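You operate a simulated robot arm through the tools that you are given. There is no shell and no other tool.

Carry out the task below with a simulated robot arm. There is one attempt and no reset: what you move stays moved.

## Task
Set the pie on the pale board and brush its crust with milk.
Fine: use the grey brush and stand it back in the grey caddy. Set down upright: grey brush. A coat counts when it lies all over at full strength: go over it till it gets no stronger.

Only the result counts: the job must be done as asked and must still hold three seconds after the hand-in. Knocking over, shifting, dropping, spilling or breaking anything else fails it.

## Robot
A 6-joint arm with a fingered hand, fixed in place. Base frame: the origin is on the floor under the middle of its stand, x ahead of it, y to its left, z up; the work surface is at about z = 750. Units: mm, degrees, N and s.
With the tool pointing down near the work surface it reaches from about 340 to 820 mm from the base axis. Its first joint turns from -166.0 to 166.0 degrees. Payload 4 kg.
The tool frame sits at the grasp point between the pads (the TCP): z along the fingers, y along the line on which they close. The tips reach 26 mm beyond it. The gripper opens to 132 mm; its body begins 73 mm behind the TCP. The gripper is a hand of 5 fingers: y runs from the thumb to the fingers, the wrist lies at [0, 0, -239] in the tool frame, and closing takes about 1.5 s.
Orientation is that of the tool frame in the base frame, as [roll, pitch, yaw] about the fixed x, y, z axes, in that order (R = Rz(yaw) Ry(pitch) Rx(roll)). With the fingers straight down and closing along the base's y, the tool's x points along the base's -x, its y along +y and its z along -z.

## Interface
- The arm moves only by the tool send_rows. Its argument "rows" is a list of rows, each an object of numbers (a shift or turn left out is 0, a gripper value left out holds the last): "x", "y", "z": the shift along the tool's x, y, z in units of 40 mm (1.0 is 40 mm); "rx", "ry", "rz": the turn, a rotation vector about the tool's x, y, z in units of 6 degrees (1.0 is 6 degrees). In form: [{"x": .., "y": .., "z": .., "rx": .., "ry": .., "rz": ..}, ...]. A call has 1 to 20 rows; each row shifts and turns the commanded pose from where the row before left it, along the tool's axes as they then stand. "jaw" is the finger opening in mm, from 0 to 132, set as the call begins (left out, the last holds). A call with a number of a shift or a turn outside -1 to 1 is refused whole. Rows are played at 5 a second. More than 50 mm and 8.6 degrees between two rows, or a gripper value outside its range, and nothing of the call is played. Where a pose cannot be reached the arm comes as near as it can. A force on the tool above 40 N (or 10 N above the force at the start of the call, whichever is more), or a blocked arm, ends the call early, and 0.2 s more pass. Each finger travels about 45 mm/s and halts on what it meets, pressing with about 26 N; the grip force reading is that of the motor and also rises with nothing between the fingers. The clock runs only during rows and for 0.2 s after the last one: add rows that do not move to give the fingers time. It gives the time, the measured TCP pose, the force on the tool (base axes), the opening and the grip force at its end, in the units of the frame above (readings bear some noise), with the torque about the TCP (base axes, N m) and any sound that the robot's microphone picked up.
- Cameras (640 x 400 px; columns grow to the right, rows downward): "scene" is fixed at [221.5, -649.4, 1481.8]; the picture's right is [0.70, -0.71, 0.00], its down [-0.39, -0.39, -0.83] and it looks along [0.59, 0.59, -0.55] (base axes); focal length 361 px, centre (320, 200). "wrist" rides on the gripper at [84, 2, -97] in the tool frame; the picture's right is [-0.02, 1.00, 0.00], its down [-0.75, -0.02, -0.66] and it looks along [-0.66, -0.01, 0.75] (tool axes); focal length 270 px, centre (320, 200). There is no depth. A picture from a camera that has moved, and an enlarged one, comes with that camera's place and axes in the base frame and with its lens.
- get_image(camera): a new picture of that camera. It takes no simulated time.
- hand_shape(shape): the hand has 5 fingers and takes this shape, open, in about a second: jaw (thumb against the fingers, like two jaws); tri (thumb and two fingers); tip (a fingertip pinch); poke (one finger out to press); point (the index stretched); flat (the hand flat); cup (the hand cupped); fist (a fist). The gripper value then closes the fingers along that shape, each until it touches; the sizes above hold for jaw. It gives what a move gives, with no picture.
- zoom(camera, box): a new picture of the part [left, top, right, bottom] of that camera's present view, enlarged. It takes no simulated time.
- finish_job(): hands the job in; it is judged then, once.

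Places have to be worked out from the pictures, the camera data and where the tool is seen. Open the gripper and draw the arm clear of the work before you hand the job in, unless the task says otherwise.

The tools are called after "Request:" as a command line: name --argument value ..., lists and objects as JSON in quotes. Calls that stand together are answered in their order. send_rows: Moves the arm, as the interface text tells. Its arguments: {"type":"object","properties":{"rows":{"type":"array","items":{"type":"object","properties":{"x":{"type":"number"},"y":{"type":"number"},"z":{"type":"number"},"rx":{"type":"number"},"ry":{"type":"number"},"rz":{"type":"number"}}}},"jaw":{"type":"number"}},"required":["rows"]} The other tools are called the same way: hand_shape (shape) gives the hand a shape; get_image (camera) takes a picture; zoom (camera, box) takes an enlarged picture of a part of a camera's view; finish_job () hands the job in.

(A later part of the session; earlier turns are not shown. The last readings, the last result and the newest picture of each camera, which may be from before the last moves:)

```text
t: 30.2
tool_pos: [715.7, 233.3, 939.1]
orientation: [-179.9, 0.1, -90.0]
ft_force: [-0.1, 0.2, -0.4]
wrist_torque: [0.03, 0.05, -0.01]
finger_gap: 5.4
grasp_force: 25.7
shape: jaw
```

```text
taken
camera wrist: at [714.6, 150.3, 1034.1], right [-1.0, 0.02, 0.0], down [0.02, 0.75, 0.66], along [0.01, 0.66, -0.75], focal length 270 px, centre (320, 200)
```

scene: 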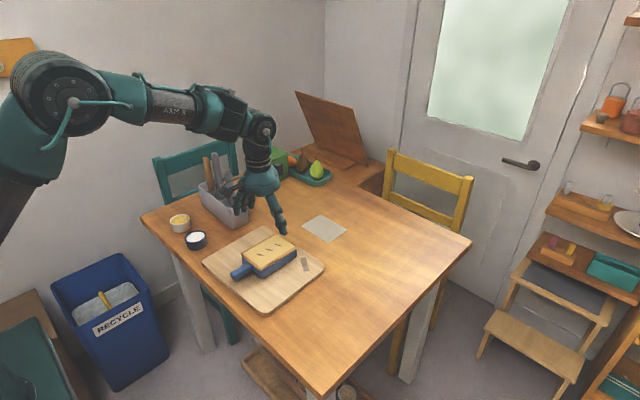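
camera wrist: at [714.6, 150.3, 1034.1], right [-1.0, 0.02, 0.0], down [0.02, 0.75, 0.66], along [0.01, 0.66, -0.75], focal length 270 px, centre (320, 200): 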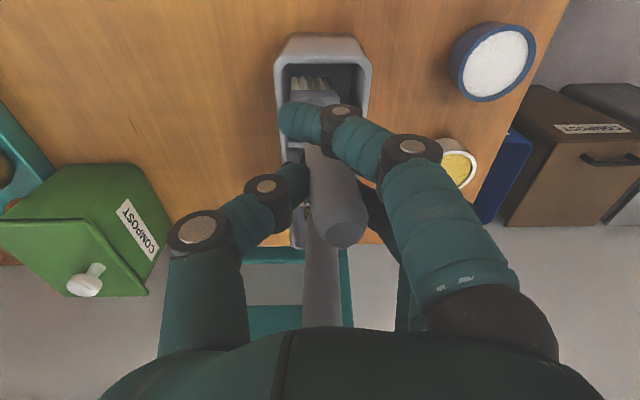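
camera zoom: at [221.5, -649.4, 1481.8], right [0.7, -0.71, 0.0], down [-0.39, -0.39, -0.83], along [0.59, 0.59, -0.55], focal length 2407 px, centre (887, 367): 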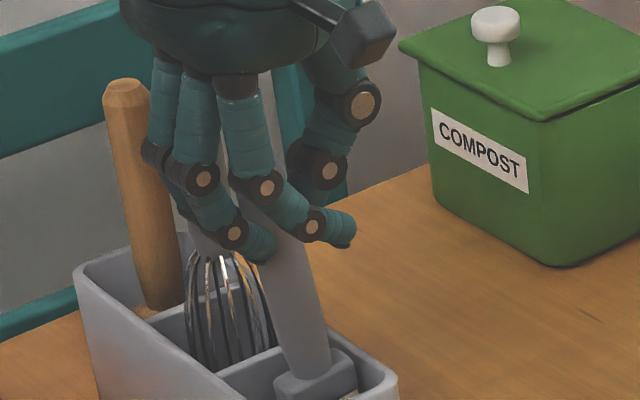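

Only the brush moved; it is tilted about 5° in the grip (bottom toward +x). I lift it clear of the caddy.

Request:
send_rows --rows '[{"z": -0.3}, {"z": -0.4}, {"z": -0.4}, {"z": -0.5}, {"z": -0.5}, {"z": -0.5}, {}]'

Request:
get_image --camera "wrist"

Request:
zoom --camera "scene" --box '[180, 90, 290, 210]'

```text
t: 31.8
tool_pos: [715.4, 235.2, 1043.5]
orientation: [-179.9, 0.0, -90.0]
ft_force: [0.6, 0.5, -1.3]
wrist_torque: [-0.01, -0.03, -0.01]
finger_gap: 5.3
grasp_force: 25.6
shape: jaw
```

```text
taken
camera wrist: at [714.6, 150.9, 1137.9], right [-1.0, 0.02, 0.0], down [0.02, 0.75, 0.66], along [0.01, 0.66, -0.75], focal length 270 px, centre (320, 200)
```

wrist: 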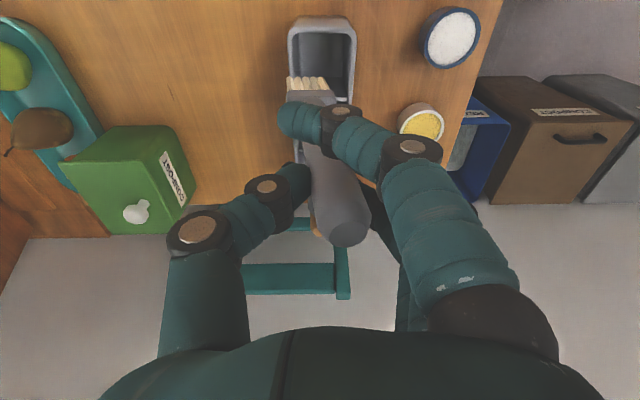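

```text
3.33 times, centred on (235, 150) of scene
camera zoom: at [221.5, -649.4, 1481.8], right [0.7, -0.71, 0.0], down [-0.39, -0.39, -0.83], along [0.59, 0.59, -0.55], focal length 1204 px, centre (603, 367)
```

zoom: 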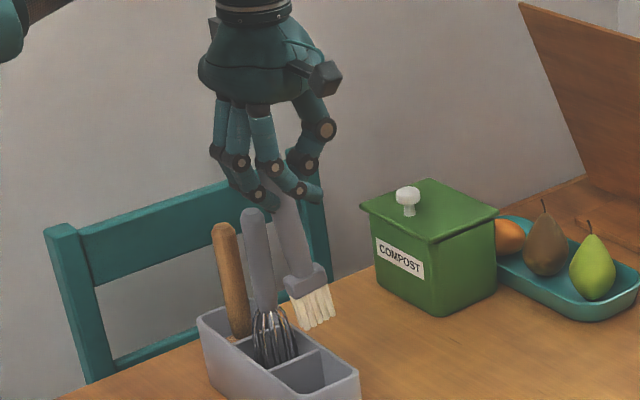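

The brush is out of the caddy and hangs tilted. I zoom in to measure its tilt and head geometry.

Request:
zoom --camera "wrist" --box '[260, 50, 400, 260]'

Request:
zoom --camera "scene" --box '[235, 125, 295, 205]'

```text
1.90 times, centred on (330, 155) of wrist
camera zoom: at [714.6, 150.9, 1137.9], right [-1.0, 0.02, 0.0], down [0.02, 0.75, 0.66], along [0.01, 0.66, -0.75], focal length 515 px, centre (301, 286)
```

zoom: 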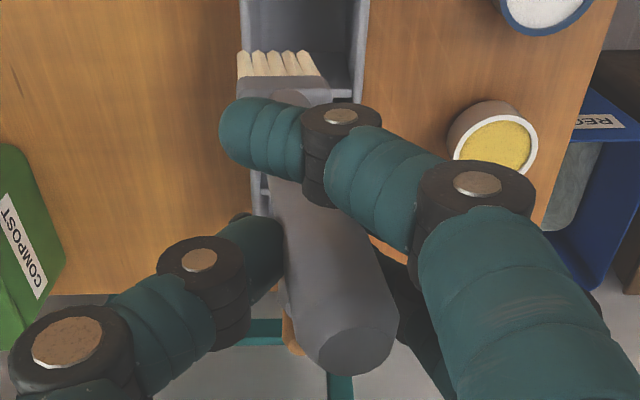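

```text
5.00 times, centred on (265, 165) of scene
camera zoom: at [221.5, -649.4, 1481.8], right [0.7, -0.71, 0.0], down [-0.39, -0.39, -0.83], along [0.59, 0.59, -0.55], focal length 1806 px, centre (595, 375)
```

zoom: 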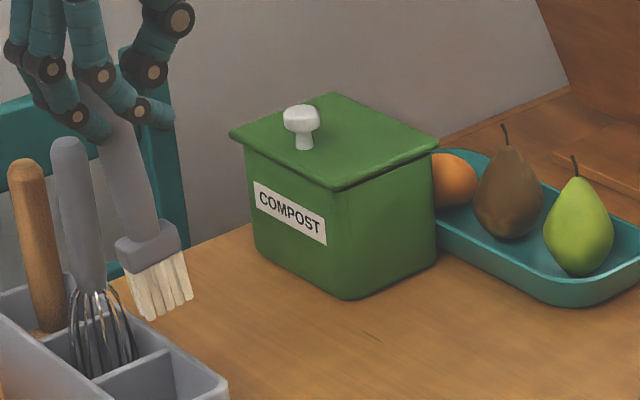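

The brush leans about 7° (tip toward +x, ~163 mm below the TCP). I tilt the hand by 7.2° to bring the brush vertical and re-measure.

Request:
send_rows --rows '[{"rx": -0.6}, {"rx": -0.6}, {}]'

Request:
zoom --camera "wrist" --box '[260, 50, 400, 260]'

Request:
zoom --camera "scene" --box '[210, 105, 290, 205]'

```text
t: 32.6
tool_pos: [714.1, 234.8, 1041.4]
orientation: [173.3, 0.0, -89.9]
ft_force: [-0.8, 0.3, -0.5]
wrist_torque: [0.0, 0.01, 0.0]
finger_gap: 5.3
grasp_force: 26.2
shape: jaw
```

```text
1.90 times, centred on (330, 155) of wrist
camera zoom: at [725.3, 150.5, 1136.9], right [-0.99, 0.02, 0.12], down [0.09, 0.75, 0.65], along [-0.07, 0.66, -0.75], focal length 515 px, centre (301, 286)
```

zoom: 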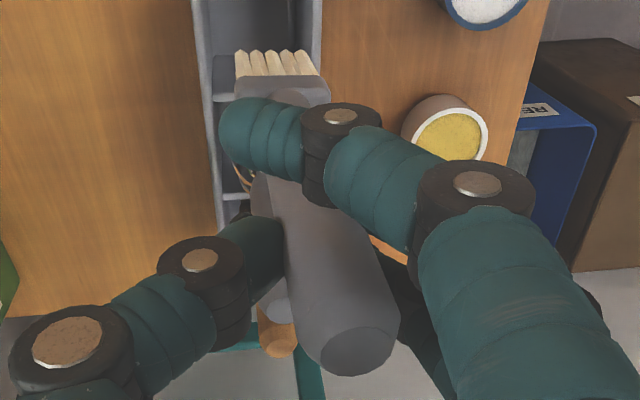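

```text
4.00 times, centred on (250, 155) of scene
camera zoom: at [221.5, -649.4, 1481.8], right [0.7, -0.71, 0.0], down [-0.39, -0.39, -0.83], along [0.59, 0.59, -0.55], focal length 1444 px, centre (600, 380)
```

zoom: 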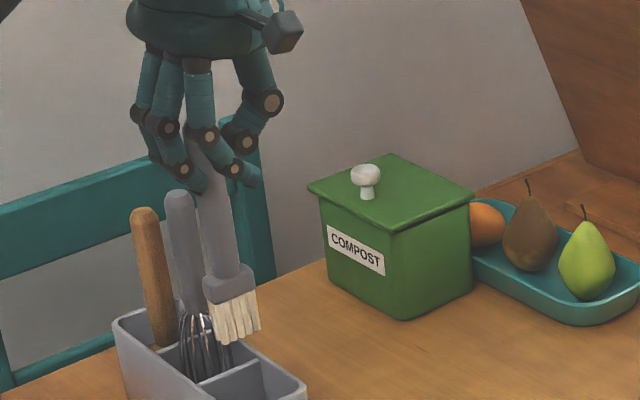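

The brush is now within about 1° of vertical; tip is about (710, 229, 881) with TCP at (714, 235, 1041). I carry it over the blue milk bowl (about 563, 217) at this height.

Request:
send_rows --rows '[{"rx": -0.2}, {"x": 0.055, "y": 0.728, "z": 0.102}, {"x": 0.055, "y": 0.728, "z": 0.102}, {"x": 0.055, "y": 0.728, "z": 0.102}, {"x": 0.055, "y": 0.728, "z": 0.102}, {"x": 0.055, "y": 0.728, "z": 0.102}, {}, {}]'

Request:
get_image --camera "wrist"

Request:
zoom --camera "scene" --box '[140, 105, 260, 265]'

```text
t: 34.4
tool_pos: [621.9, 237.5, 1092.6]
orientation: [171.6, -1.9, -89.9]
ft_force: [0.0, -0.1, -0.4]
wrist_torque: [-0.02, 0.01, 0.02]
finger_gap: 5.6
grasp_force: 26.2
shape: jaw
out of reach, approached as far as the arm can: row 1, 2, 3, 4, 5, 6
```

```text
taken
camera wrist: at [634.6, 156.2, 1189.5], right [-0.99, 0.02, 0.15], down [0.11, 0.77, 0.62], along [-0.1, 0.63, -0.77], focal length 270 px, centre (320, 200)
```

wrist: 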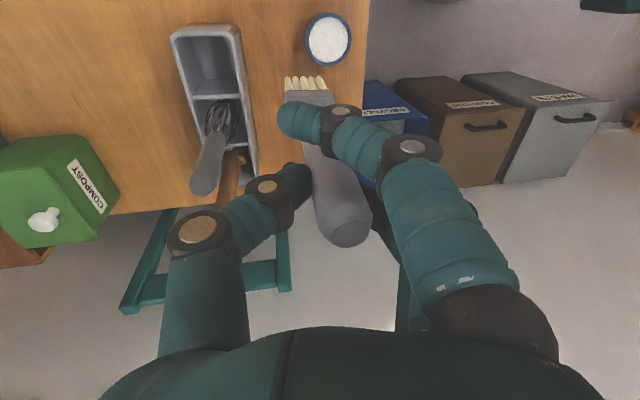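

```text
2.50 times, centred on (200, 185) of scene
camera zoom: at [221.5, -649.4, 1481.8], right [0.7, -0.71, 0.0], down [-0.39, -0.39, -0.83], along [0.59, 0.59, -0.55], focal length 903 px, centre (620, 238)
```

zoom: 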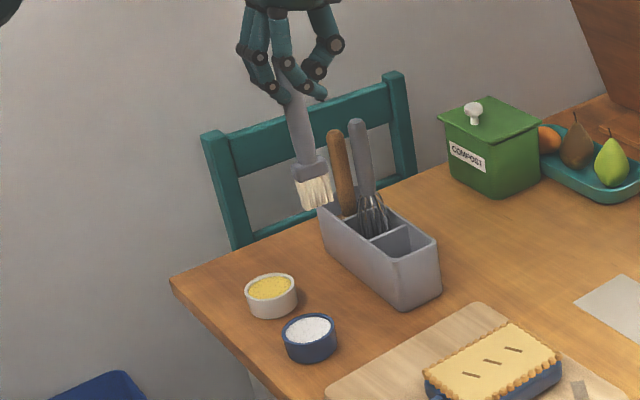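

The tilted pose hits an arm limit and the arm stopped at (622, 237, 1093). I take back 6° of the tilt at this safe height and see whether the commanded place becomes reachable.

Request:
send_rows --rows '[{"rx": 0.5}, {"rx": 0.5}, {}, {}]'

Request:
get_image --camera "wrist"

Request:
zoom --camera "scene" --box '[140, 105, 260, 265]'

```text
t: 35.4
tool_pos: [634.7, 241.1, 1107.1]
orientation: [177.5, -0.8, -89.9]
ft_force: [-0.1, -0.9, -0.8]
wrist_torque: [-0.01, 0.02, 0.0]
finger_gap: 5.3
grasp_force: 25.6
shape: jaw
out of reach, approached as far as the arm can: row 1, 2
```

```text
taken
camera wrist: at [637.9, 158.7, 1203.5], right [-1.0, 0.02, 0.04], down [0.04, 0.76, 0.65], along [-0.02, 0.65, -0.76], focal length 270 px, centre (320, 200)
```

wrist: 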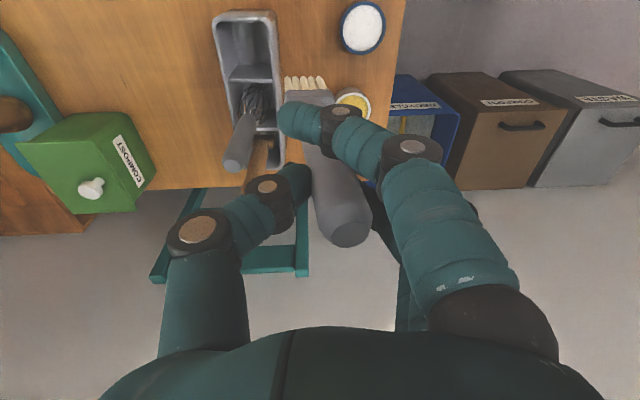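

```text
2.50 times, centred on (200, 185) of scene
camera zoom: at [221.5, -649.4, 1481.8], right [0.7, -0.71, 0.0], down [-0.39, -0.39, -0.83], along [0.59, 0.59, -0.55], focal length 903 px, centre (620, 238)
```

zoom: 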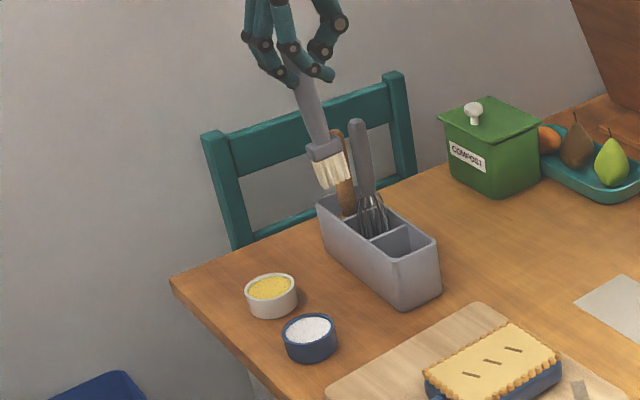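

Both tilted commands were out of reach. I take out the remaining 2.4° of tilt so the hand is exactly vertical and see whether this place is then reachable.

Request:
send_rows --rows '[{"rx": 0.4}, {}, {}]'

```text
t: 36.2
tool_pos: [634.3, 241.2, 1106.1]
orientation: [180.0, 0.0, -90.0]
ft_force: [0.0, -0.4, -0.2]
wrist_torque: [0.02, -0.05, -0.01]
finger_gap: 5.1
grasp_force: 25.8
shape: jaw
```

Now vertical and reachable at (634, 241, 1106): the command evidently re-based to the reached pose. I now test a plain move toward the bowl with the hand vertical.

Request:
send_rows --rows '[{"x": 0.1, "y": 0.42, "z": 0.4}, {"x": 0.1, "y": 0.42, "z": 0.4}, {"x": 0.1, "y": 0.42, "z": 0.4}, {"x": 0.1, "y": 0.42, "z": 0.4}, {}, {}]'

Request:
get_image --camera "wrist"

Request:
zoom --camera "scene" --box '[140, 105, 260, 265]'

```text
t: 37.6
tool_pos: [567.1, 227.1, 1041.4]
orientation: [180.0, 0.0, -90.1]
ft_force: [-0.1, 0.4, -0.3]
wrist_torque: [0.04, -0.02, -0.04]
finger_gap: 5.3
grasp_force: 26.5
shape: jaw
```

```text
taken
camera wrist: at [566.2, 141.2, 1138.3], right [-1.0, 0.02, 0.0], down [0.02, 0.75, 0.66], along [0.01, 0.66, -0.75], focal length 270 px, centre (320, 200)
```

wrist: 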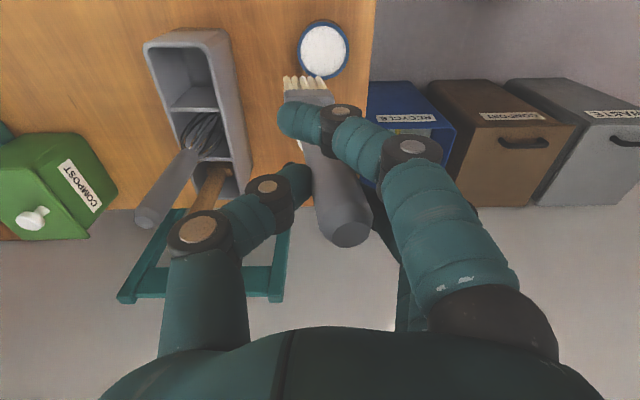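

```text
2.50 times, centred on (200, 185) of scene
camera zoom: at [221.5, -649.4, 1481.8], right [0.7, -0.71, 0.0], down [-0.39, -0.39, -0.83], along [0.59, 0.59, -0.55], focal length 903 px, centre (620, 238)
```

zoom: 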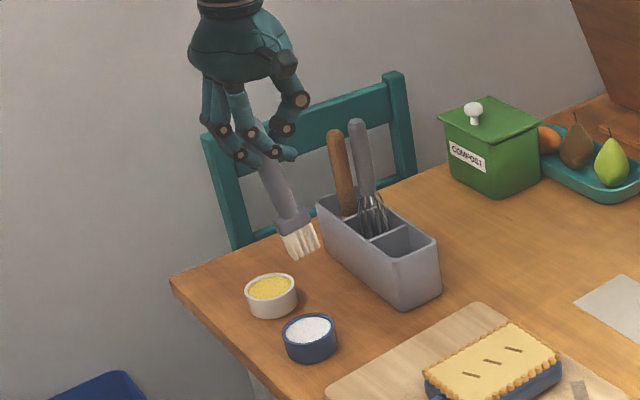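

Vertical moves work. At this closer radius I retry the 7° tilt to bring the brush upright.

Request:
send_rows --rows '[{"rx": -0.4}, {"rx": -0.4}, {"rx": -0.4}, {}, {}]'

Request:
get_image --camera "wrist"

Request:
zoom --camera "scene" --box '[140, 105, 260, 265]'

```text
t: 38.8
tool_pos: [567.1, 225.3, 1042.9]
orientation: [172.7, 0.0, -90.0]
ft_force: [0.5, 0.2, -0.7]
wrist_torque: [-0.03, -0.01, -0.01]
finger_gap: 5.3
grasp_force: 26.0
shape: jaw
```

```text
taken
camera wrist: at [578.5, 141.1, 1137.7], right [-0.99, 0.02, 0.13], down [0.1, 0.75, 0.65], along [-0.08, 0.66, -0.75], focal length 270 px, centre (320, 200)
```

wrist: 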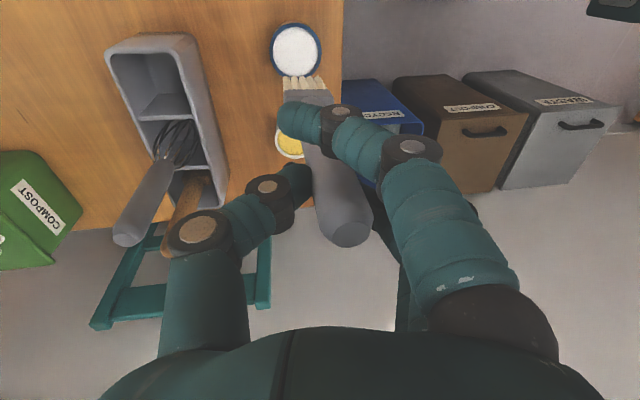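

```text
2.50 times, centred on (200, 185) of scene
camera zoom: at [221.5, -649.4, 1481.8], right [0.7, -0.71, 0.0], down [-0.39, -0.39, -0.83], along [0.59, 0.59, -0.55], focal length 903 px, centre (620, 238)
```

zoom: 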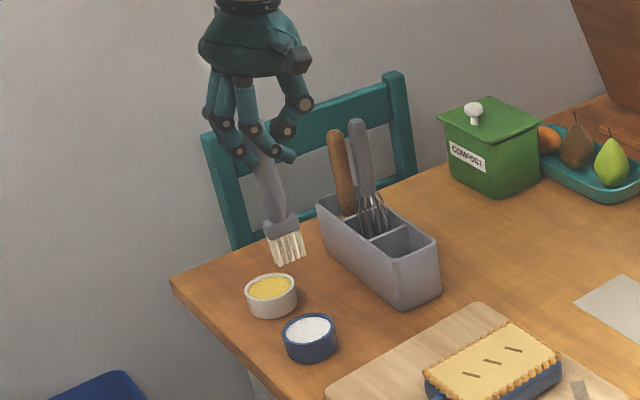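

The tilt works here and the brush looks upright above the bowl area. I zoom in to measure the tip position relative to the bowl.

Request:
zoom --camera "wrist" --box '[250, 10, 370, 110]'

Request:
zoom --camera "scene" --box '[215, 155, 275, 225]'

```text
4.00 times, centred on (310, 60) of wrist
camera zoom: at [578.5, 141.1, 1137.7], right [-0.99, 0.02, 0.13], down [0.1, 0.75, 0.65], along [-0.08, 0.66, -0.75], focal length 1081 px, centre (360, 760)
```

zoom: 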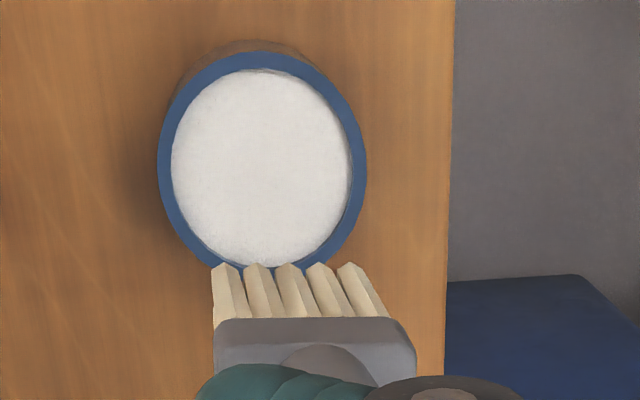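

```text
5.71 times, centred on (245, 190) of scene
camera zoom: at [221.5, -649.4, 1481.8], right [0.7, -0.71, 0.0], down [-0.39, -0.39, -0.83], along [0.59, 0.59, -0.55], focal length 2063 px, centre (749, 257)
```

zoom: 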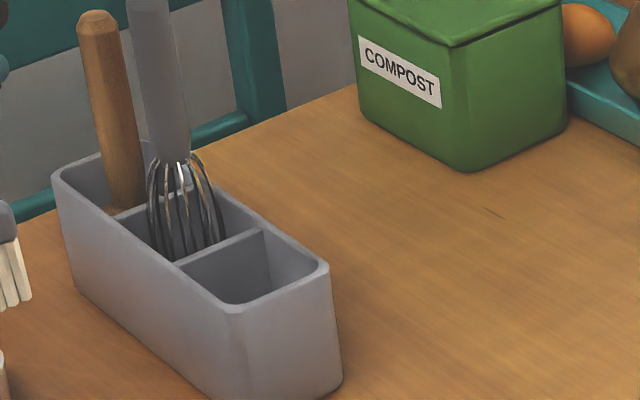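

Request:
zoom --camera "scene" --box '[160, 160, 220, 255]'

Request:
zoom --camera "scene" --box '[165, 175, 210, 215]'

```text
4.21 times, centred on (190, 208) of scene
camera zoom: at [221.5, -649.4, 1481.8], right [0.7, -0.71, 0.0], down [-0.39, -0.39, -0.83], along [0.59, 0.59, -0.55], focal length 1520 px, centre (867, 168)
```

zoom: 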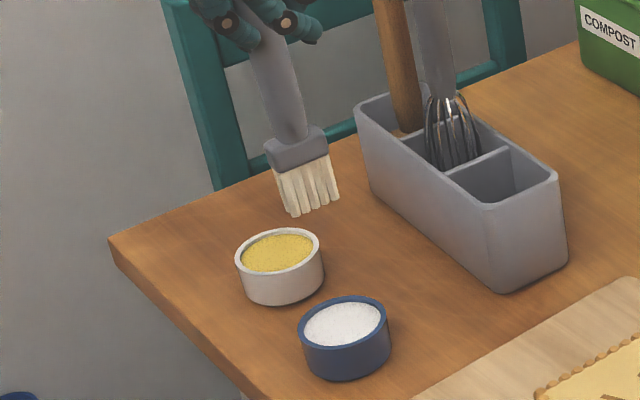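

```text
10.00 times, centred on (188, 195) of scene
camera zoom: at [221.5, -649.4, 1481.8], right [0.7, -0.71, 0.0], down [-0.39, -0.39, -0.83], along [0.59, 0.59, -0.55], focal length 3611 px, centre (1645, 250)
```

zoom: 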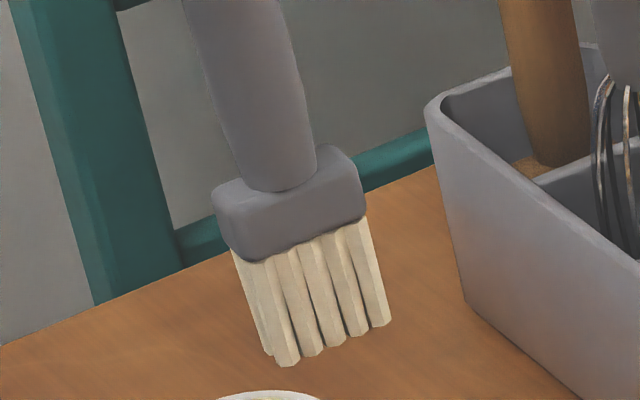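

The tip is at about (564, 219, 889), directly above the milk bowl (564, 217.6, rim z≈788). I lower straight down about 95 mm first.

Request:
send_rows --rows '[{"x": 0.02, "y": -0.075, "z": 0.59}, {"x": 0.02, "y": -0.075, "z": 0.59}, {"x": 0.02, "y": -0.075, "z": 0.59}, {"x": 0.015, "y": -0.075, "z": 0.59}, {}, {}]'

Request:
zoom --camera "wrist" --box '[230, 20, 380, 130]'

Request:
zoom --camera "scene" --box '[165, 205, 225, 255]'

```text
t: 40.2
tool_pos: [567.4, 224.5, 949.3]
orientation: [172.8, 0.0, -89.9]
ft_force: [0.1, 0.4, -0.7]
wrist_torque: [0.0, -0.02, -0.03]
finger_gap: 5.4
grasp_force: 25.9
shape: jaw
```

```text
3.64 times, centred on (305, 75) of wrist
camera zoom: at [578.0, 138.2, 1043.3], right [-0.99, 0.02, 0.13], down [0.1, 0.75, 0.65], along [-0.08, 0.66, -0.75], focal length 983 px, centre (374, 654)
```

zoom: 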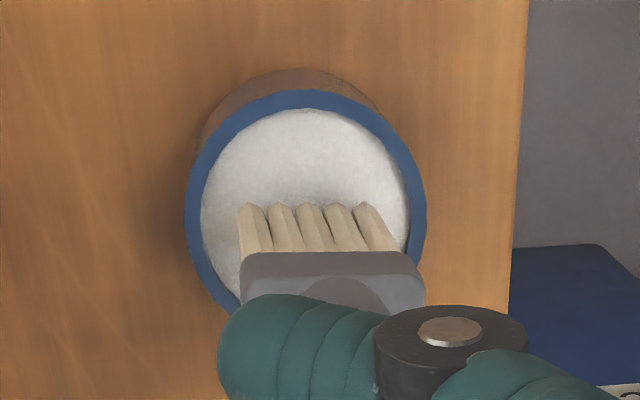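

```text
8.00 times, centred on (195, 230) of scene
camera zoom: at [221.5, -649.4, 1481.8], right [0.7, -0.71, 0.0], down [-0.39, -0.39, -0.83], along [0.59, 0.59, -0.55], focal length 2889 px, centre (1320, -40)
```

zoom: 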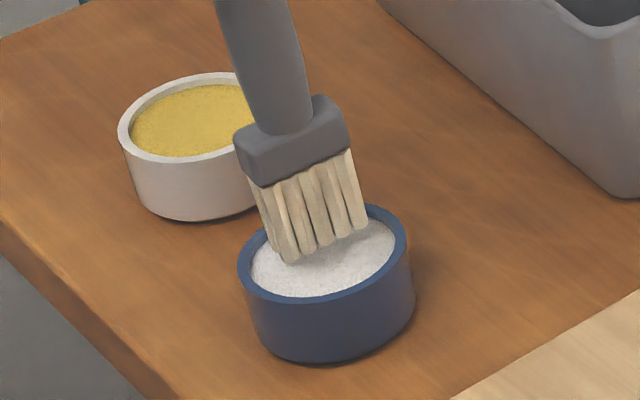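

The tips are about at the milk surface, slightly off toward +y. I centre by a few mm and lower about 13 mm into the milk, watching the force.

Request:
send_rows --rows '[{"x": 0.175, "y": -0.075}, {"y": -0.02, "z": 0.16}, {"y": -0.02, "z": 0.16}, {}, {}]'

Request:
zoom --camera "wrist" --box '[230, 20, 380, 130]'

Request:
zoom --camera "scene" --box '[165, 205, 225, 255]'

```text
t: 41.4
tool_pos: [571.5, 213.0, 934.7]
orientation: [172.9, -0.1, -90.0]
ft_force: [1.0, -1.4, 19.8]
wrist_torque: [-0.04, 0.23, -0.02]
finger_gap: 6.3
grasp_force: 26.7
shape: jaw
```

```text
3.64 times, centred on (305, 75) of wrist
camera zoom: at [581.2, 130.9, 1030.5], right [-0.99, 0.02, 0.12], down [0.1, 0.75, 0.65], along [-0.08, 0.66, -0.75], focal length 983 px, centre (374, 654)
```

zoom: 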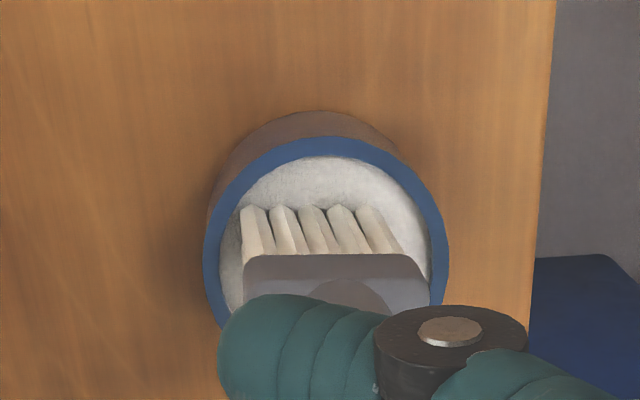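

```text
8.00 times, centred on (195, 230) of scene
camera zoom: at [221.5, -649.4, 1481.8], right [0.7, -0.71, 0.0], down [-0.39, -0.39, -0.83], along [0.59, 0.59, -0.55], focal length 2889 px, centre (1320, -40)
```

zoom: 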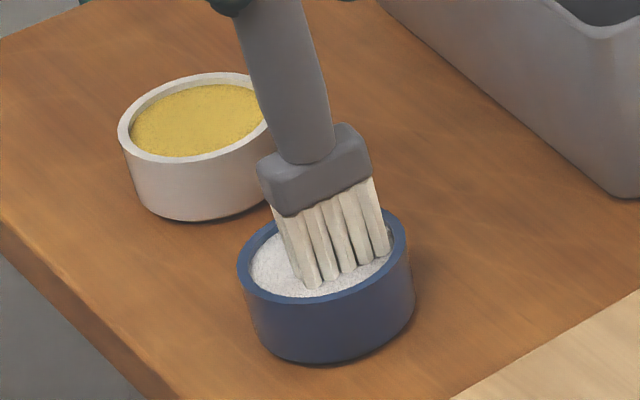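

The bristles turned white (loaded), but the force rose to 20 N against the bowl's content. I lift straight up at once and check the grip.

Request:
send_rows --rows '[{"y": 0.013, "z": -0.1}, {"y": 0.025, "z": -0.2}, {"y": 0.063, "z": -0.5}, {"y": 0.075, "z": -0.6}, {"y": 0.075, "z": -0.6}, {"y": 0.05, "z": -0.4}, {}]'

Request:
zoom --camera "wrist" --box '[230, 20, 430, 260]'

Request:
zoom --camera "scene" --box '[150, 140, 240, 255]'

```text
t: 43.0
tool_pos: [570.8, 216.0, 1031.5]
orientation: [172.8, 0.0, -90.0]
ft_force: [0.0, -0.2, -0.3]
wrist_torque: [0.0, -0.03, 0.01]
finger_gap: 5.9
grasp_force: 26.0
shape: jaw
```

```text
1.67 times, centred on (330, 140) of wrist
camera zoom: at [581.7, 131.5, 1126.6], right [-0.99, 0.02, 0.13], down [0.1, 0.75, 0.65], along [-0.08, 0.66, -0.75], focal length 450 px, centre (303, 300)
```

zoom: 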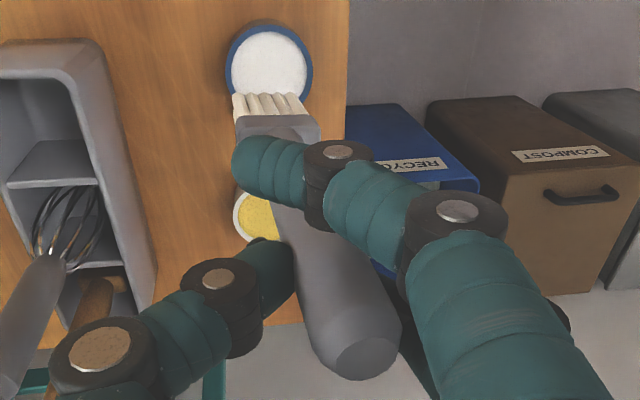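

```text
3.48 times, centred on (195, 198) of scene
camera zoom: at [221.5, -649.4, 1481.8], right [0.7, -0.71, 0.0], down [-0.39, -0.39, -0.83], along [0.59, 0.59, -0.55], focal length 1256 px, centre (755, 209)
```

zoom: 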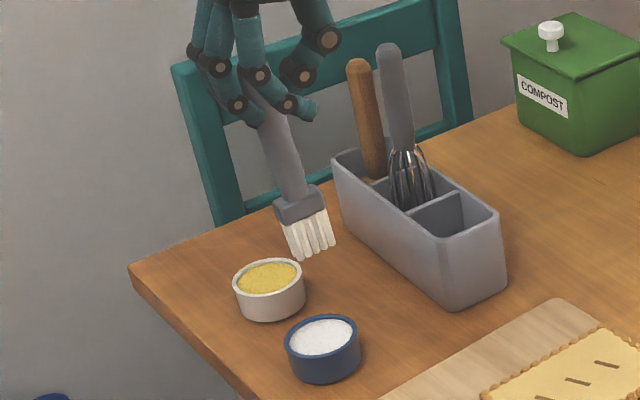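

The brush is loaded and still nearly upright, and the bowl has not moved. I carry it at this height over the centre of the pie.

Request:
send_rows --rows '[{"x": 0.793, "y": -0.344, "z": -0.0437}, {"x": 0.793, "y": -0.344, "z": -0.0437}, {"x": 0.793, "y": -0.344, "z": -0.0437}, {"x": 0.793, "y": -0.344, "z": -0.0437}, {"x": 0.793, "y": -0.344, "z": -0.0437}, {"x": 0.793, "y": -0.344, "z": -0.0437}, {"x": 0.793, "y": -0.344, "z": -0.0437}, {}, {}]'

Request:
get_image --camera "wrist"

Request:
zoom --camera "scene" --box '[210, 120, 330, 290]'

```text
t: 45.0
tool_pos: [671.8, -3.7, 1034.1]
orientation: [172.5, 0.9, -90.2]
ft_force: [0.5, 0.4, -0.5]
wrist_torque: [-0.02, 0.01, -0.04]
finger_gap: 6.1
grasp_force: 26.2
shape: jaw
out of reach, approached as far as the arm can: row 7
```

```text
taken
camera wrist: at [682.4, -89.4, 1128.2], right [-0.99, 0.02, 0.13], down [0.1, 0.74, 0.66], along [-0.08, 0.67, -0.74], focal length 270 px, centre (320, 200)
```

wrist: 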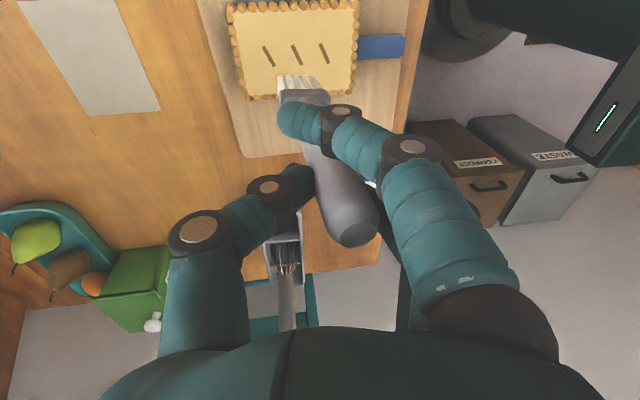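

```text
2.35 times, centred on (270, 205) of scene
camera zoom: at [221.5, -649.4, 1481.8], right [0.7, -0.71, 0.0], down [-0.39, -0.39, -0.83], along [0.59, 0.59, -0.55], focal length 850 px, centre (438, 188)
```

zoom: 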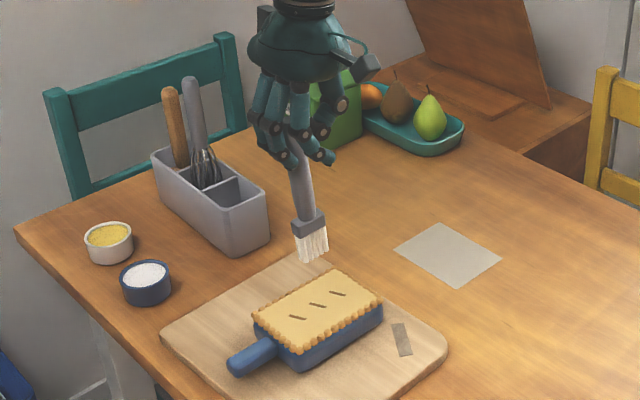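

The last row met an arm limit: with this hand yaw the wrist roll runs out near y=0. I rotate the hand by -90° about the vertical (brush axis kept upright), so the brush's wide side lies along y and I can stroke along x.

Request:
send_rows --rows '[{"rx": 0.0157, "ry": -0.1305, "rz": 0.9914}, {"rx": 0.0157, "ry": -0.1305, "rz": 0.9914}, {"rx": 0.0157, "ry": -0.1305, "rz": 0.9914}, {"rx": 0.0157, "ry": -0.1305, "rz": 0.9914}, {"rx": 0.0157, "ry": -0.1305, "rz": 0.9914}, {"rx": 0.0157, "ry": -0.1305, "rz": 0.9914}, {"rx": 0.0157, "ry": -0.1305, "rz": 0.9914}, {"rx": 0.0157, "ry": -0.1305, "rz": 0.9914}, {"rx": 0.0157, "ry": -0.1305, "rz": 0.9914}, {"rx": 0.0157, "ry": -0.1305, "rz": 0.9914}, {"rx": 0.0157, "ry": -0.1305, "rz": 0.9914}, {"rx": 0.0157, "ry": -0.1305, "rz": 0.9914}, {"rx": 0.0157, "ry": -0.1305, "rz": 0.9914}, {"rx": 0.0157, "ry": -0.1305, "rz": 0.9914}, {"rx": 0.0157, "ry": -0.1305, "rz": 0.9914}, {}]'

Request:
get_image --camera "wrist"

Request:
zoom --camera "scene" --box '[210, 120, 330, 290]'

```text
t: 48.4
tool_pos: [671.7, -3.8, 1034.6]
orientation: [173.4, 1.1, 179.8]
ft_force: [1.2, 0.0, -1.3]
wrist_torque: [0.01, 0.0, -0.01]
finger_gap: 5.6
grasp_force: 26.2
shape: jaw
```

```text
taken
camera wrist: at [586.0, -12.5, 1128.0], right [0.02, 0.99, 0.12], down [0.74, -0.09, 0.67], along [0.67, 0.07, -0.74], focal length 270 px, centre (320, 200)
```

wrist: 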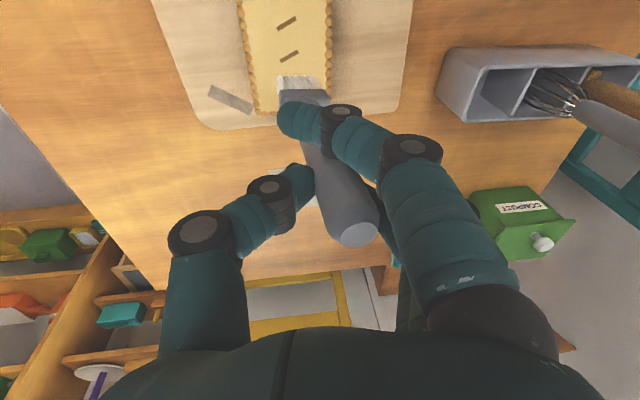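

```text
2.35 times, centred on (270, 205) of scene
camera zoom: at [221.5, -649.4, 1481.8], right [0.7, -0.71, 0.0], down [-0.39, -0.39, -0.83], along [0.59, 0.59, -0.55], focal length 850 px, centre (438, 188)
```

zoom: 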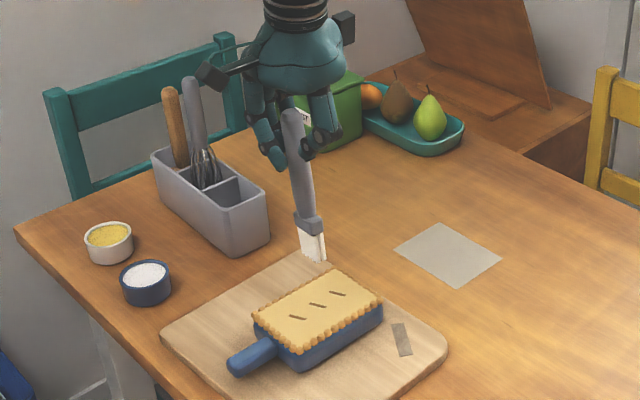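

The rotation worked. I zoom in to measure where the brush tip is relative to the pie and how upright it is.

Request:
zoom --camera "wrist" --box '[220, 0, 400, 130]'

Request:
zoom --camera "scene" --box '[235, 160, 315, 290]'

Request:
zoom --camera "wrist" --box '[260, 60, 400, 260]'

```text
3.08 times, centred on (310, 65) of wrist
camera zoom: at [586.0, -12.5, 1128.0], right [0.02, 0.99, 0.12], down [0.74, -0.09, 0.67], along [0.67, 0.07, -0.74], focal length 832 px, centre (351, 615)
```

zoom: 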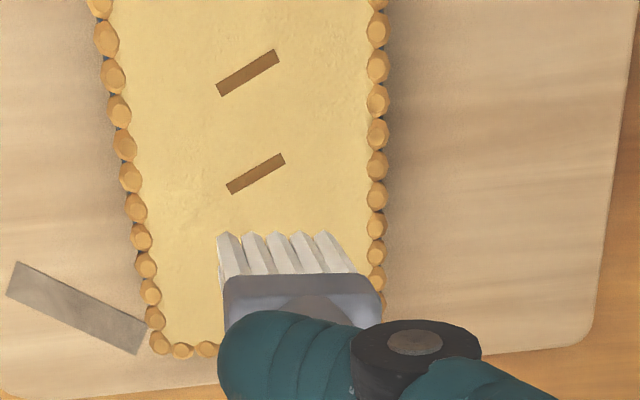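

```text
3.08 times, centred on (275, 225) of scene
camera zoom: at [221.5, -649.4, 1481.8], right [0.7, -0.71, 0.0], down [-0.39, -0.39, -0.83], along [0.59, 0.59, -0.55], focal length 1111 px, centre (458, 123)
```

zoom: 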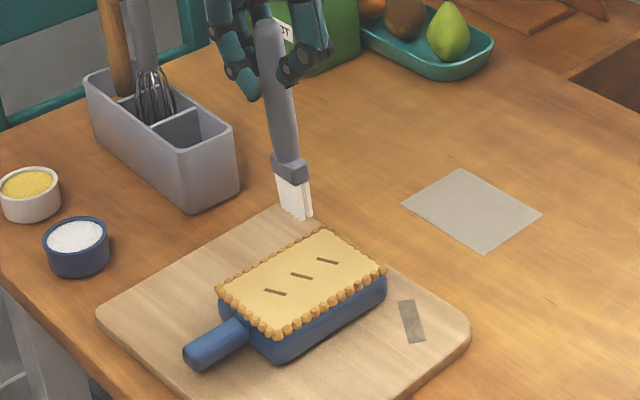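

```text
2.00 times, centred on (330, 160) of wrist
camera zoom: at [586.0, -12.5, 1128.0], right [0.02, 0.99, 0.12], down [0.74, -0.09, 0.67], along [0.67, 0.07, -0.74], focal length 541 px, centre (300, 280)
```

zoom: 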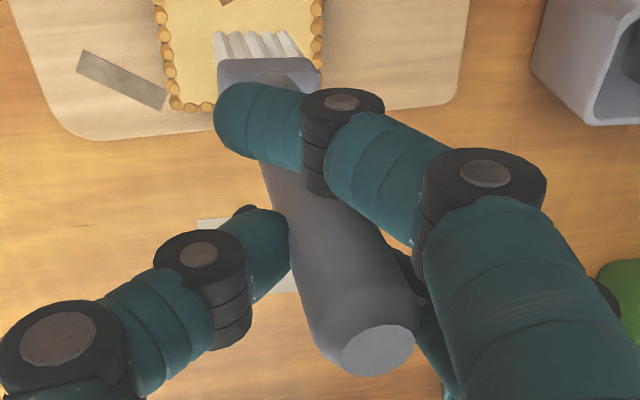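

The brush leans about 5° (tip toward -y). I tilt the hand a further ~4.8° to make it upright and re-measure.

Request:
send_rows --rows '[{"rx": -0.4}, {"rx": -0.4}, {}]'

Request:
zoom --camera "wrist" --box '[220, 0, 400, 130]'

Request:
zoom --camera "scene" --box '[235, 130, 315, 290]'

Request:
zoom --camera "wrist" --box '[260, 60, 400, 260]'

```text
t: 49.2
tool_pos: [671.9, -3.0, 1034.2]
orientation: [168.6, 1.1, -180.0]
ft_force: [-0.3, -0.6, 0.2]
wrist_torque: [0.0, -0.03, -0.04]
finger_gap: 5.9
grasp_force: 26.2
shape: jaw
```

```text
3.08 times, centred on (310, 65) of wrist
camera zoom: at [586.1, -20.7, 1126.8], right [0.02, 0.98, 0.2], down [0.74, -0.15, 0.66], along [0.67, 0.14, -0.73], focal length 832 px, centre (351, 615)
```

zoom: 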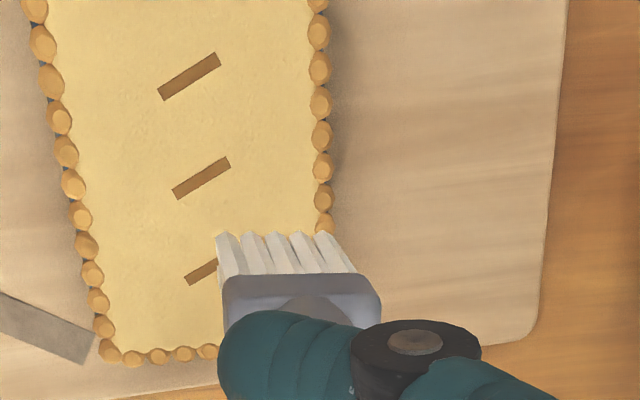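

```text
2.50 times, centred on (275, 210) of scene
camera zoom: at [221.5, -649.4, 1481.8], right [0.7, -0.71, 0.0], down [-0.39, -0.39, -0.83], along [0.59, 0.59, -0.55], focal length 903 px, centre (432, 175)
```

zoom: 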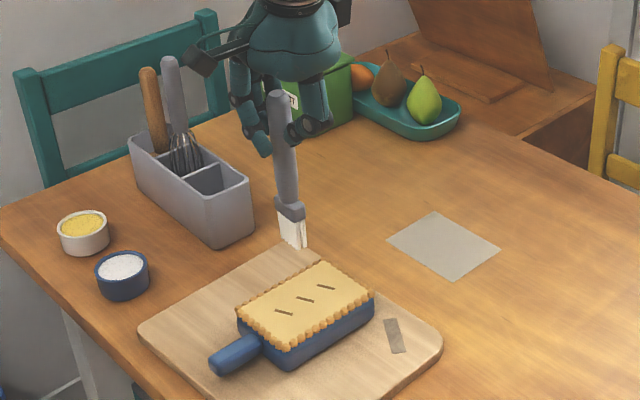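

```text
2.00 times, centred on (330, 160) of wrist
camera zoom: at [586.1, -20.7, 1126.8], right [0.02, 0.98, 0.2], down [0.74, -0.15, 0.66], along [0.67, 0.14, -0.73], focal length 541 px, centre (300, 280)
```

zoom: 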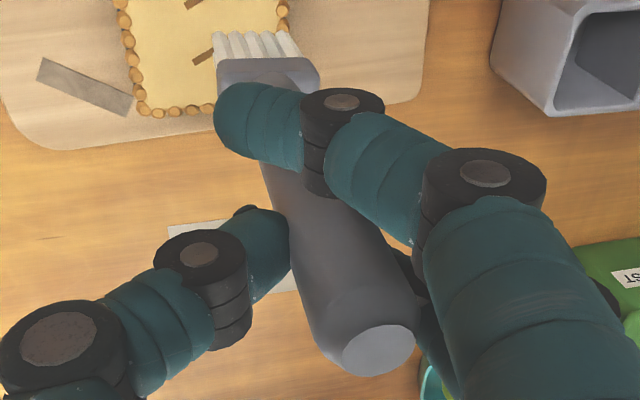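

The brush is now vertical: tip about (671, 8, 875.5), 158.7 mm below the TCP; the crust centre is (667, -8.5, ~807). I bring the tip over the centre to a few millimetres above the crust.

Request:
send_rows --rows '[{"x": 0.043, "y": -0.24, "z": 0.49}, {"x": 0.043, "y": -0.24, "z": 0.49}, {"x": 0.043, "y": -0.24, "z": 0.45}, {}, {}]'

Request:
zoom --camera "wrist" --box '[220, 0, 400, 130]'

Request:
zoom --camera "scene" --box '[245, 210, 315, 280]'

```text
t: 50.4
tool_pos: [668.1, -21.2, 972.0]
orientation: [168.6, 1.1, -180.0]
ft_force: [0.7, -0.3, 0.0]
wrist_torque: [-0.05, -0.02, 0.02]
finger_gap: 5.8
grasp_force: 26.1
shape: jaw
```

```text
3.08 times, centred on (310, 65) of wrist
camera zoom: at [582.0, -37.7, 1064.3], right [0.02, 0.98, 0.2], down [0.74, -0.15, 0.66], along [0.67, 0.14, -0.73], focal length 832 px, centre (351, 615)
```

zoom: 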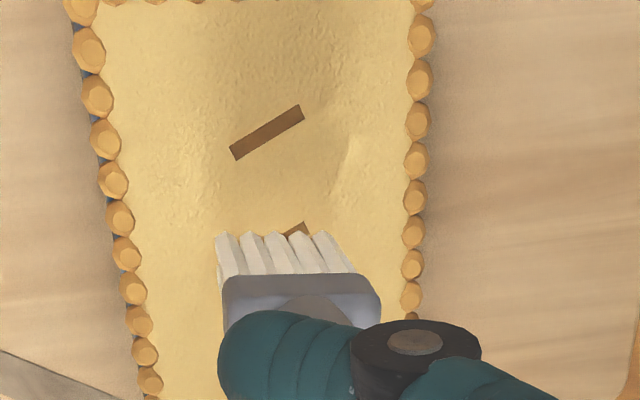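

```text
5.71 times, centred on (280, 245) of scene
camera zoom: at [221.5, -649.4, 1481.8], right [0.7, -0.71, 0.0], down [-0.39, -0.39, -0.83], along [0.59, 0.59, -0.55], focal length 2063 px, centre (549, -57)
```

zoom: 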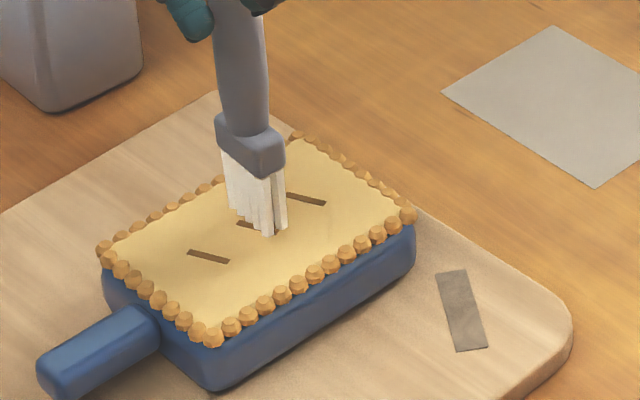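

Tip hovers a few mm above the crust. I step down gently to feel for contact.

Request:
send_rows --rows '[{"y": -0.0074, "z": 0.0368}, {"y": -0.0074, "z": 0.0368}, {}]'

Request:
send_rows --rows '[{"y": -0.005, "z": 0.0245}, {"y": -0.005, "z": 0.0245}, {}]'

```text
t: 51.2
tool_pos: [668.9, -20.7, 970.5]
orientation: [168.6, 1.1, -179.9]
ft_force: [-0.8, -0.6, -0.1]
wrist_torque: [-0.01, 0.0, 0.01]
finger_gap: 5.8
grasp_force: 26.2
shape: jaw
```

```text
t: 52.0
tool_pos: [667.0, -20.9, 968.1]
orientation: [168.6, 1.1, -180.0]
ft_force: [0.5, -0.7, -1.0]
wrist_torque: [-0.01, 0.0, 0.02]
finger_gap: 5.9
grasp_force: 26.1
shape: jaw
```

Still no contact at about z=968. I continue in 1 mm steps.

Request:
send_rows --rows '[{"y": -0.005, "z": 0.0245}, {"y": -0.005, "z": 0.0245}, {}]'

Request:
zoom --camera "scene" --box '[255, 220, 305, 270]'

```text
t: 52.8
tool_pos: [668.0, -20.8, 966.6]
orientation: [168.6, 1.0, 180.0]
ft_force: [-0.1, 0.1, -0.7]
wrist_torque: [0.0, 0.0, -0.01]
finger_gap: 5.9
grasp_force: 25.9
shape: jaw
```

```text
8.00 times, centred on (280, 245) of scene
camera zoom: at [221.5, -649.4, 1481.8], right [0.7, -0.71, 0.0], down [-0.39, -0.39, -0.83], along [0.59, 0.59, -0.55], focal length 2889 px, centre (640, -160)
```

zoom: 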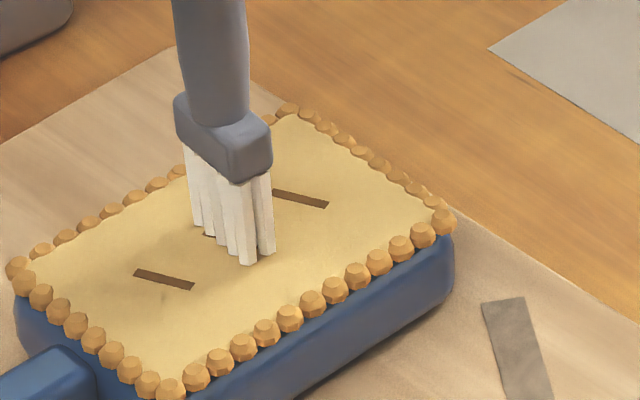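

Request:
send_rows --rows '[{"y": -0.005, "z": 0.0245}, {}, {}]'

Request:
send_rows --rows '[{"y": -0.005, "z": 0.0245}, {}, {}]'

```text
t: 53.6
tool_pos: [667.9, -20.8, 965.5]
orientation: [168.5, 1.1, 179.9]
ft_force: [-0.8, -0.4, -0.4]
wrist_torque: [0.01, -0.04, -0.01]
finger_gap: 6.0
grasp_force: 26.4
shape: jaw
```

```text
t: 54.4
tool_pos: [668.9, -20.5, 963.6]
orientation: [168.5, 1.1, -180.0]
ft_force: [-0.5, -0.8, 1.2]
wrist_torque: [0.01, 0.0, -0.01]
finger_gap: 5.8
grasp_force: 26.0
shape: jaw
```

A hint of contact (+1.2 N). I try another 0.7 mm and look at the crust for coat marks.

Request:
send_rows --rows '[{"y": -0.0035, "z": 0.017}, {}, {}]'

Request:
zoom --camera "scene" --box '[255, 220, 305, 270]'

Request:
zoom --camera "wrist" --box '[220, 0, 400, 130]'

```text
t: 55.2
tool_pos: [667.4, -20.3, 963.0]
orientation: [168.6, 1.2, -180.0]
ft_force: [0.1, -1.7, 7.0]
wrist_torque: [0.09, -0.01, -0.03]
finger_gap: 5.8
grasp_force: 26.1
shape: jaw
```

```text
8.00 times, centred on (280, 245) of scene
camera zoom: at [221.5, -649.4, 1481.8], right [0.7, -0.71, 0.0], down [-0.39, -0.39, -0.83], along [0.59, 0.59, -0.55], focal length 2889 px, centre (640, -160)
```

zoom: 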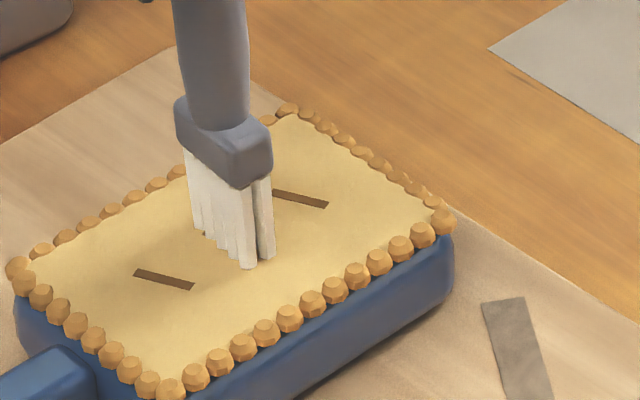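

```text
3.08 times, centred on (310, 65) of wrist
camera zoom: at [581.9, -37.5, 1055.4], right [0.02, 0.98, 0.2], down [0.74, -0.15, 0.66], along [0.67, 0.14, -0.73], focal length 832 px, centre (351, 615)
```

zoom: 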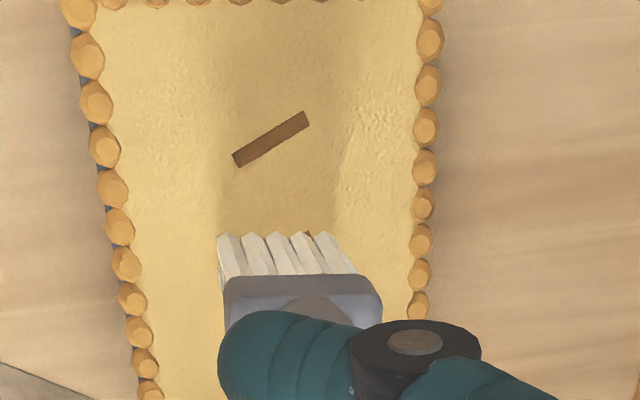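

Contact confirmed (7 N). I ease off 0.3 mm and make a first stroke along -x, then back along +x, in the middle lane to see how the coat builds up.

Request:
send_rows --rows '[{"y": 0.001, "z": -0.0075}, {"x": 0.4, "z": -0.0076}, {"x": 0.4, "z": -0.0076}, {"x": 0.4, "z": -0.0076}, {}]'

Request:
zoom --camera "scene" --box '[245, 215, 315, 285]'

Request:
zoom --camera "wrist" --box '[220, 0, 400, 130]'

```text
t: 56.4
tool_pos: [620.4, -20.0, 962.6]
orientation: [168.6, 1.2, -180.0]
ft_force: [0.7, -0.2, 5.6]
wrist_torque: [0.08, -0.12, -0.03]
finger_gap: 5.7
grasp_force: 26.3
shape: jaw
```

```text
5.71 times, centred on (280, 250) of scene
camera zoom: at [221.5, -649.4, 1481.8], right [0.7, -0.71, 0.0], down [-0.39, -0.39, -0.83], along [0.59, 0.59, -0.55], focal length 2063 px, centre (549, -86)
```

zoom: 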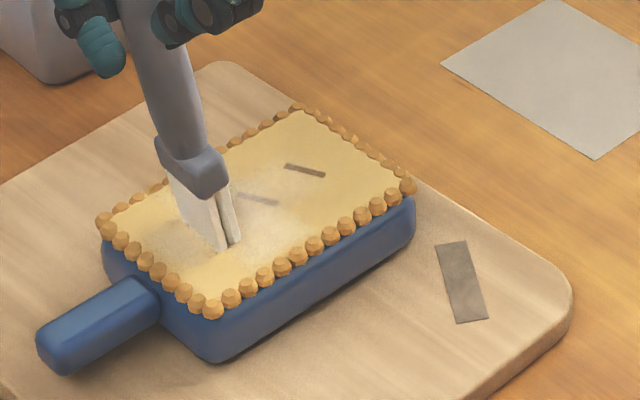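

```text
3.08 times, centred on (310, 65) of wrist
camera zoom: at [534.0, -37.7, 1055.2], right [0.02, 0.98, 0.2], down [0.74, -0.15, 0.66], along [0.67, 0.14, -0.73], focal length 832 px, centre (351, 615)
```

zoom: 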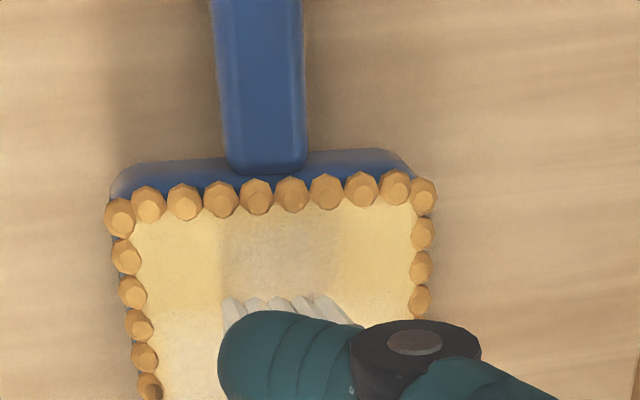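

The coat shows as a paler track right up to the rim. The brush pivots in the grip when dragged, so I look closely before continuing.

Request:
zoom --camera "scene" --box '[240, 180, 300, 270]'

Request:
get_image --camera "wrist"

```text
4.44 times, centred on (270, 225) of scene
camera zoom: at [221.5, -649.4, 1481.8], right [0.7, -0.71, 0.0], down [-0.39, -0.39, -0.83], along [0.59, 0.59, -0.55], focal length 1605 px, centre (542, 89)
```

zoom: 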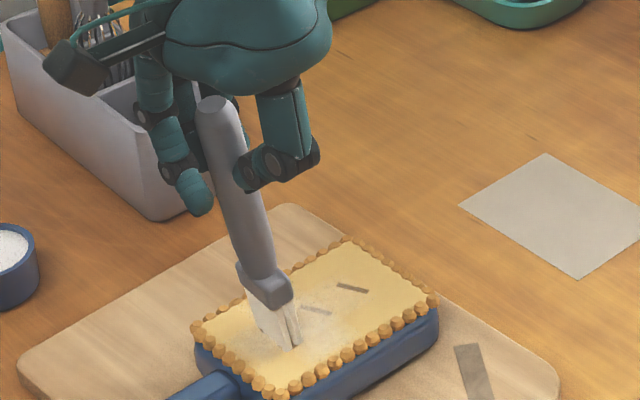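

```text
taken
camera wrist: at [534.0, -37.7, 1055.2], right [0.02, 0.98, 0.2], down [0.74, -0.15, 0.66], along [0.67, 0.14, -0.73], focal length 270 px, centre (320, 200)
```

wrist: 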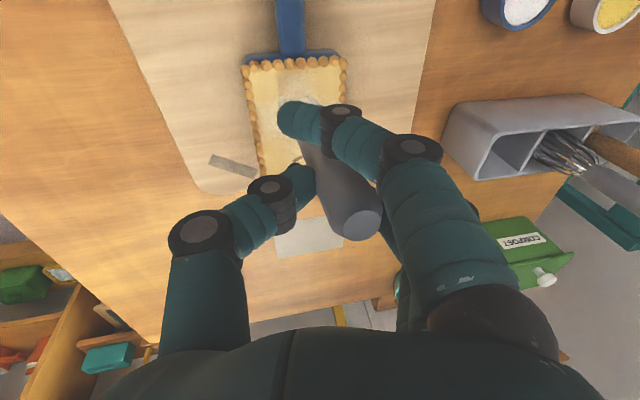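

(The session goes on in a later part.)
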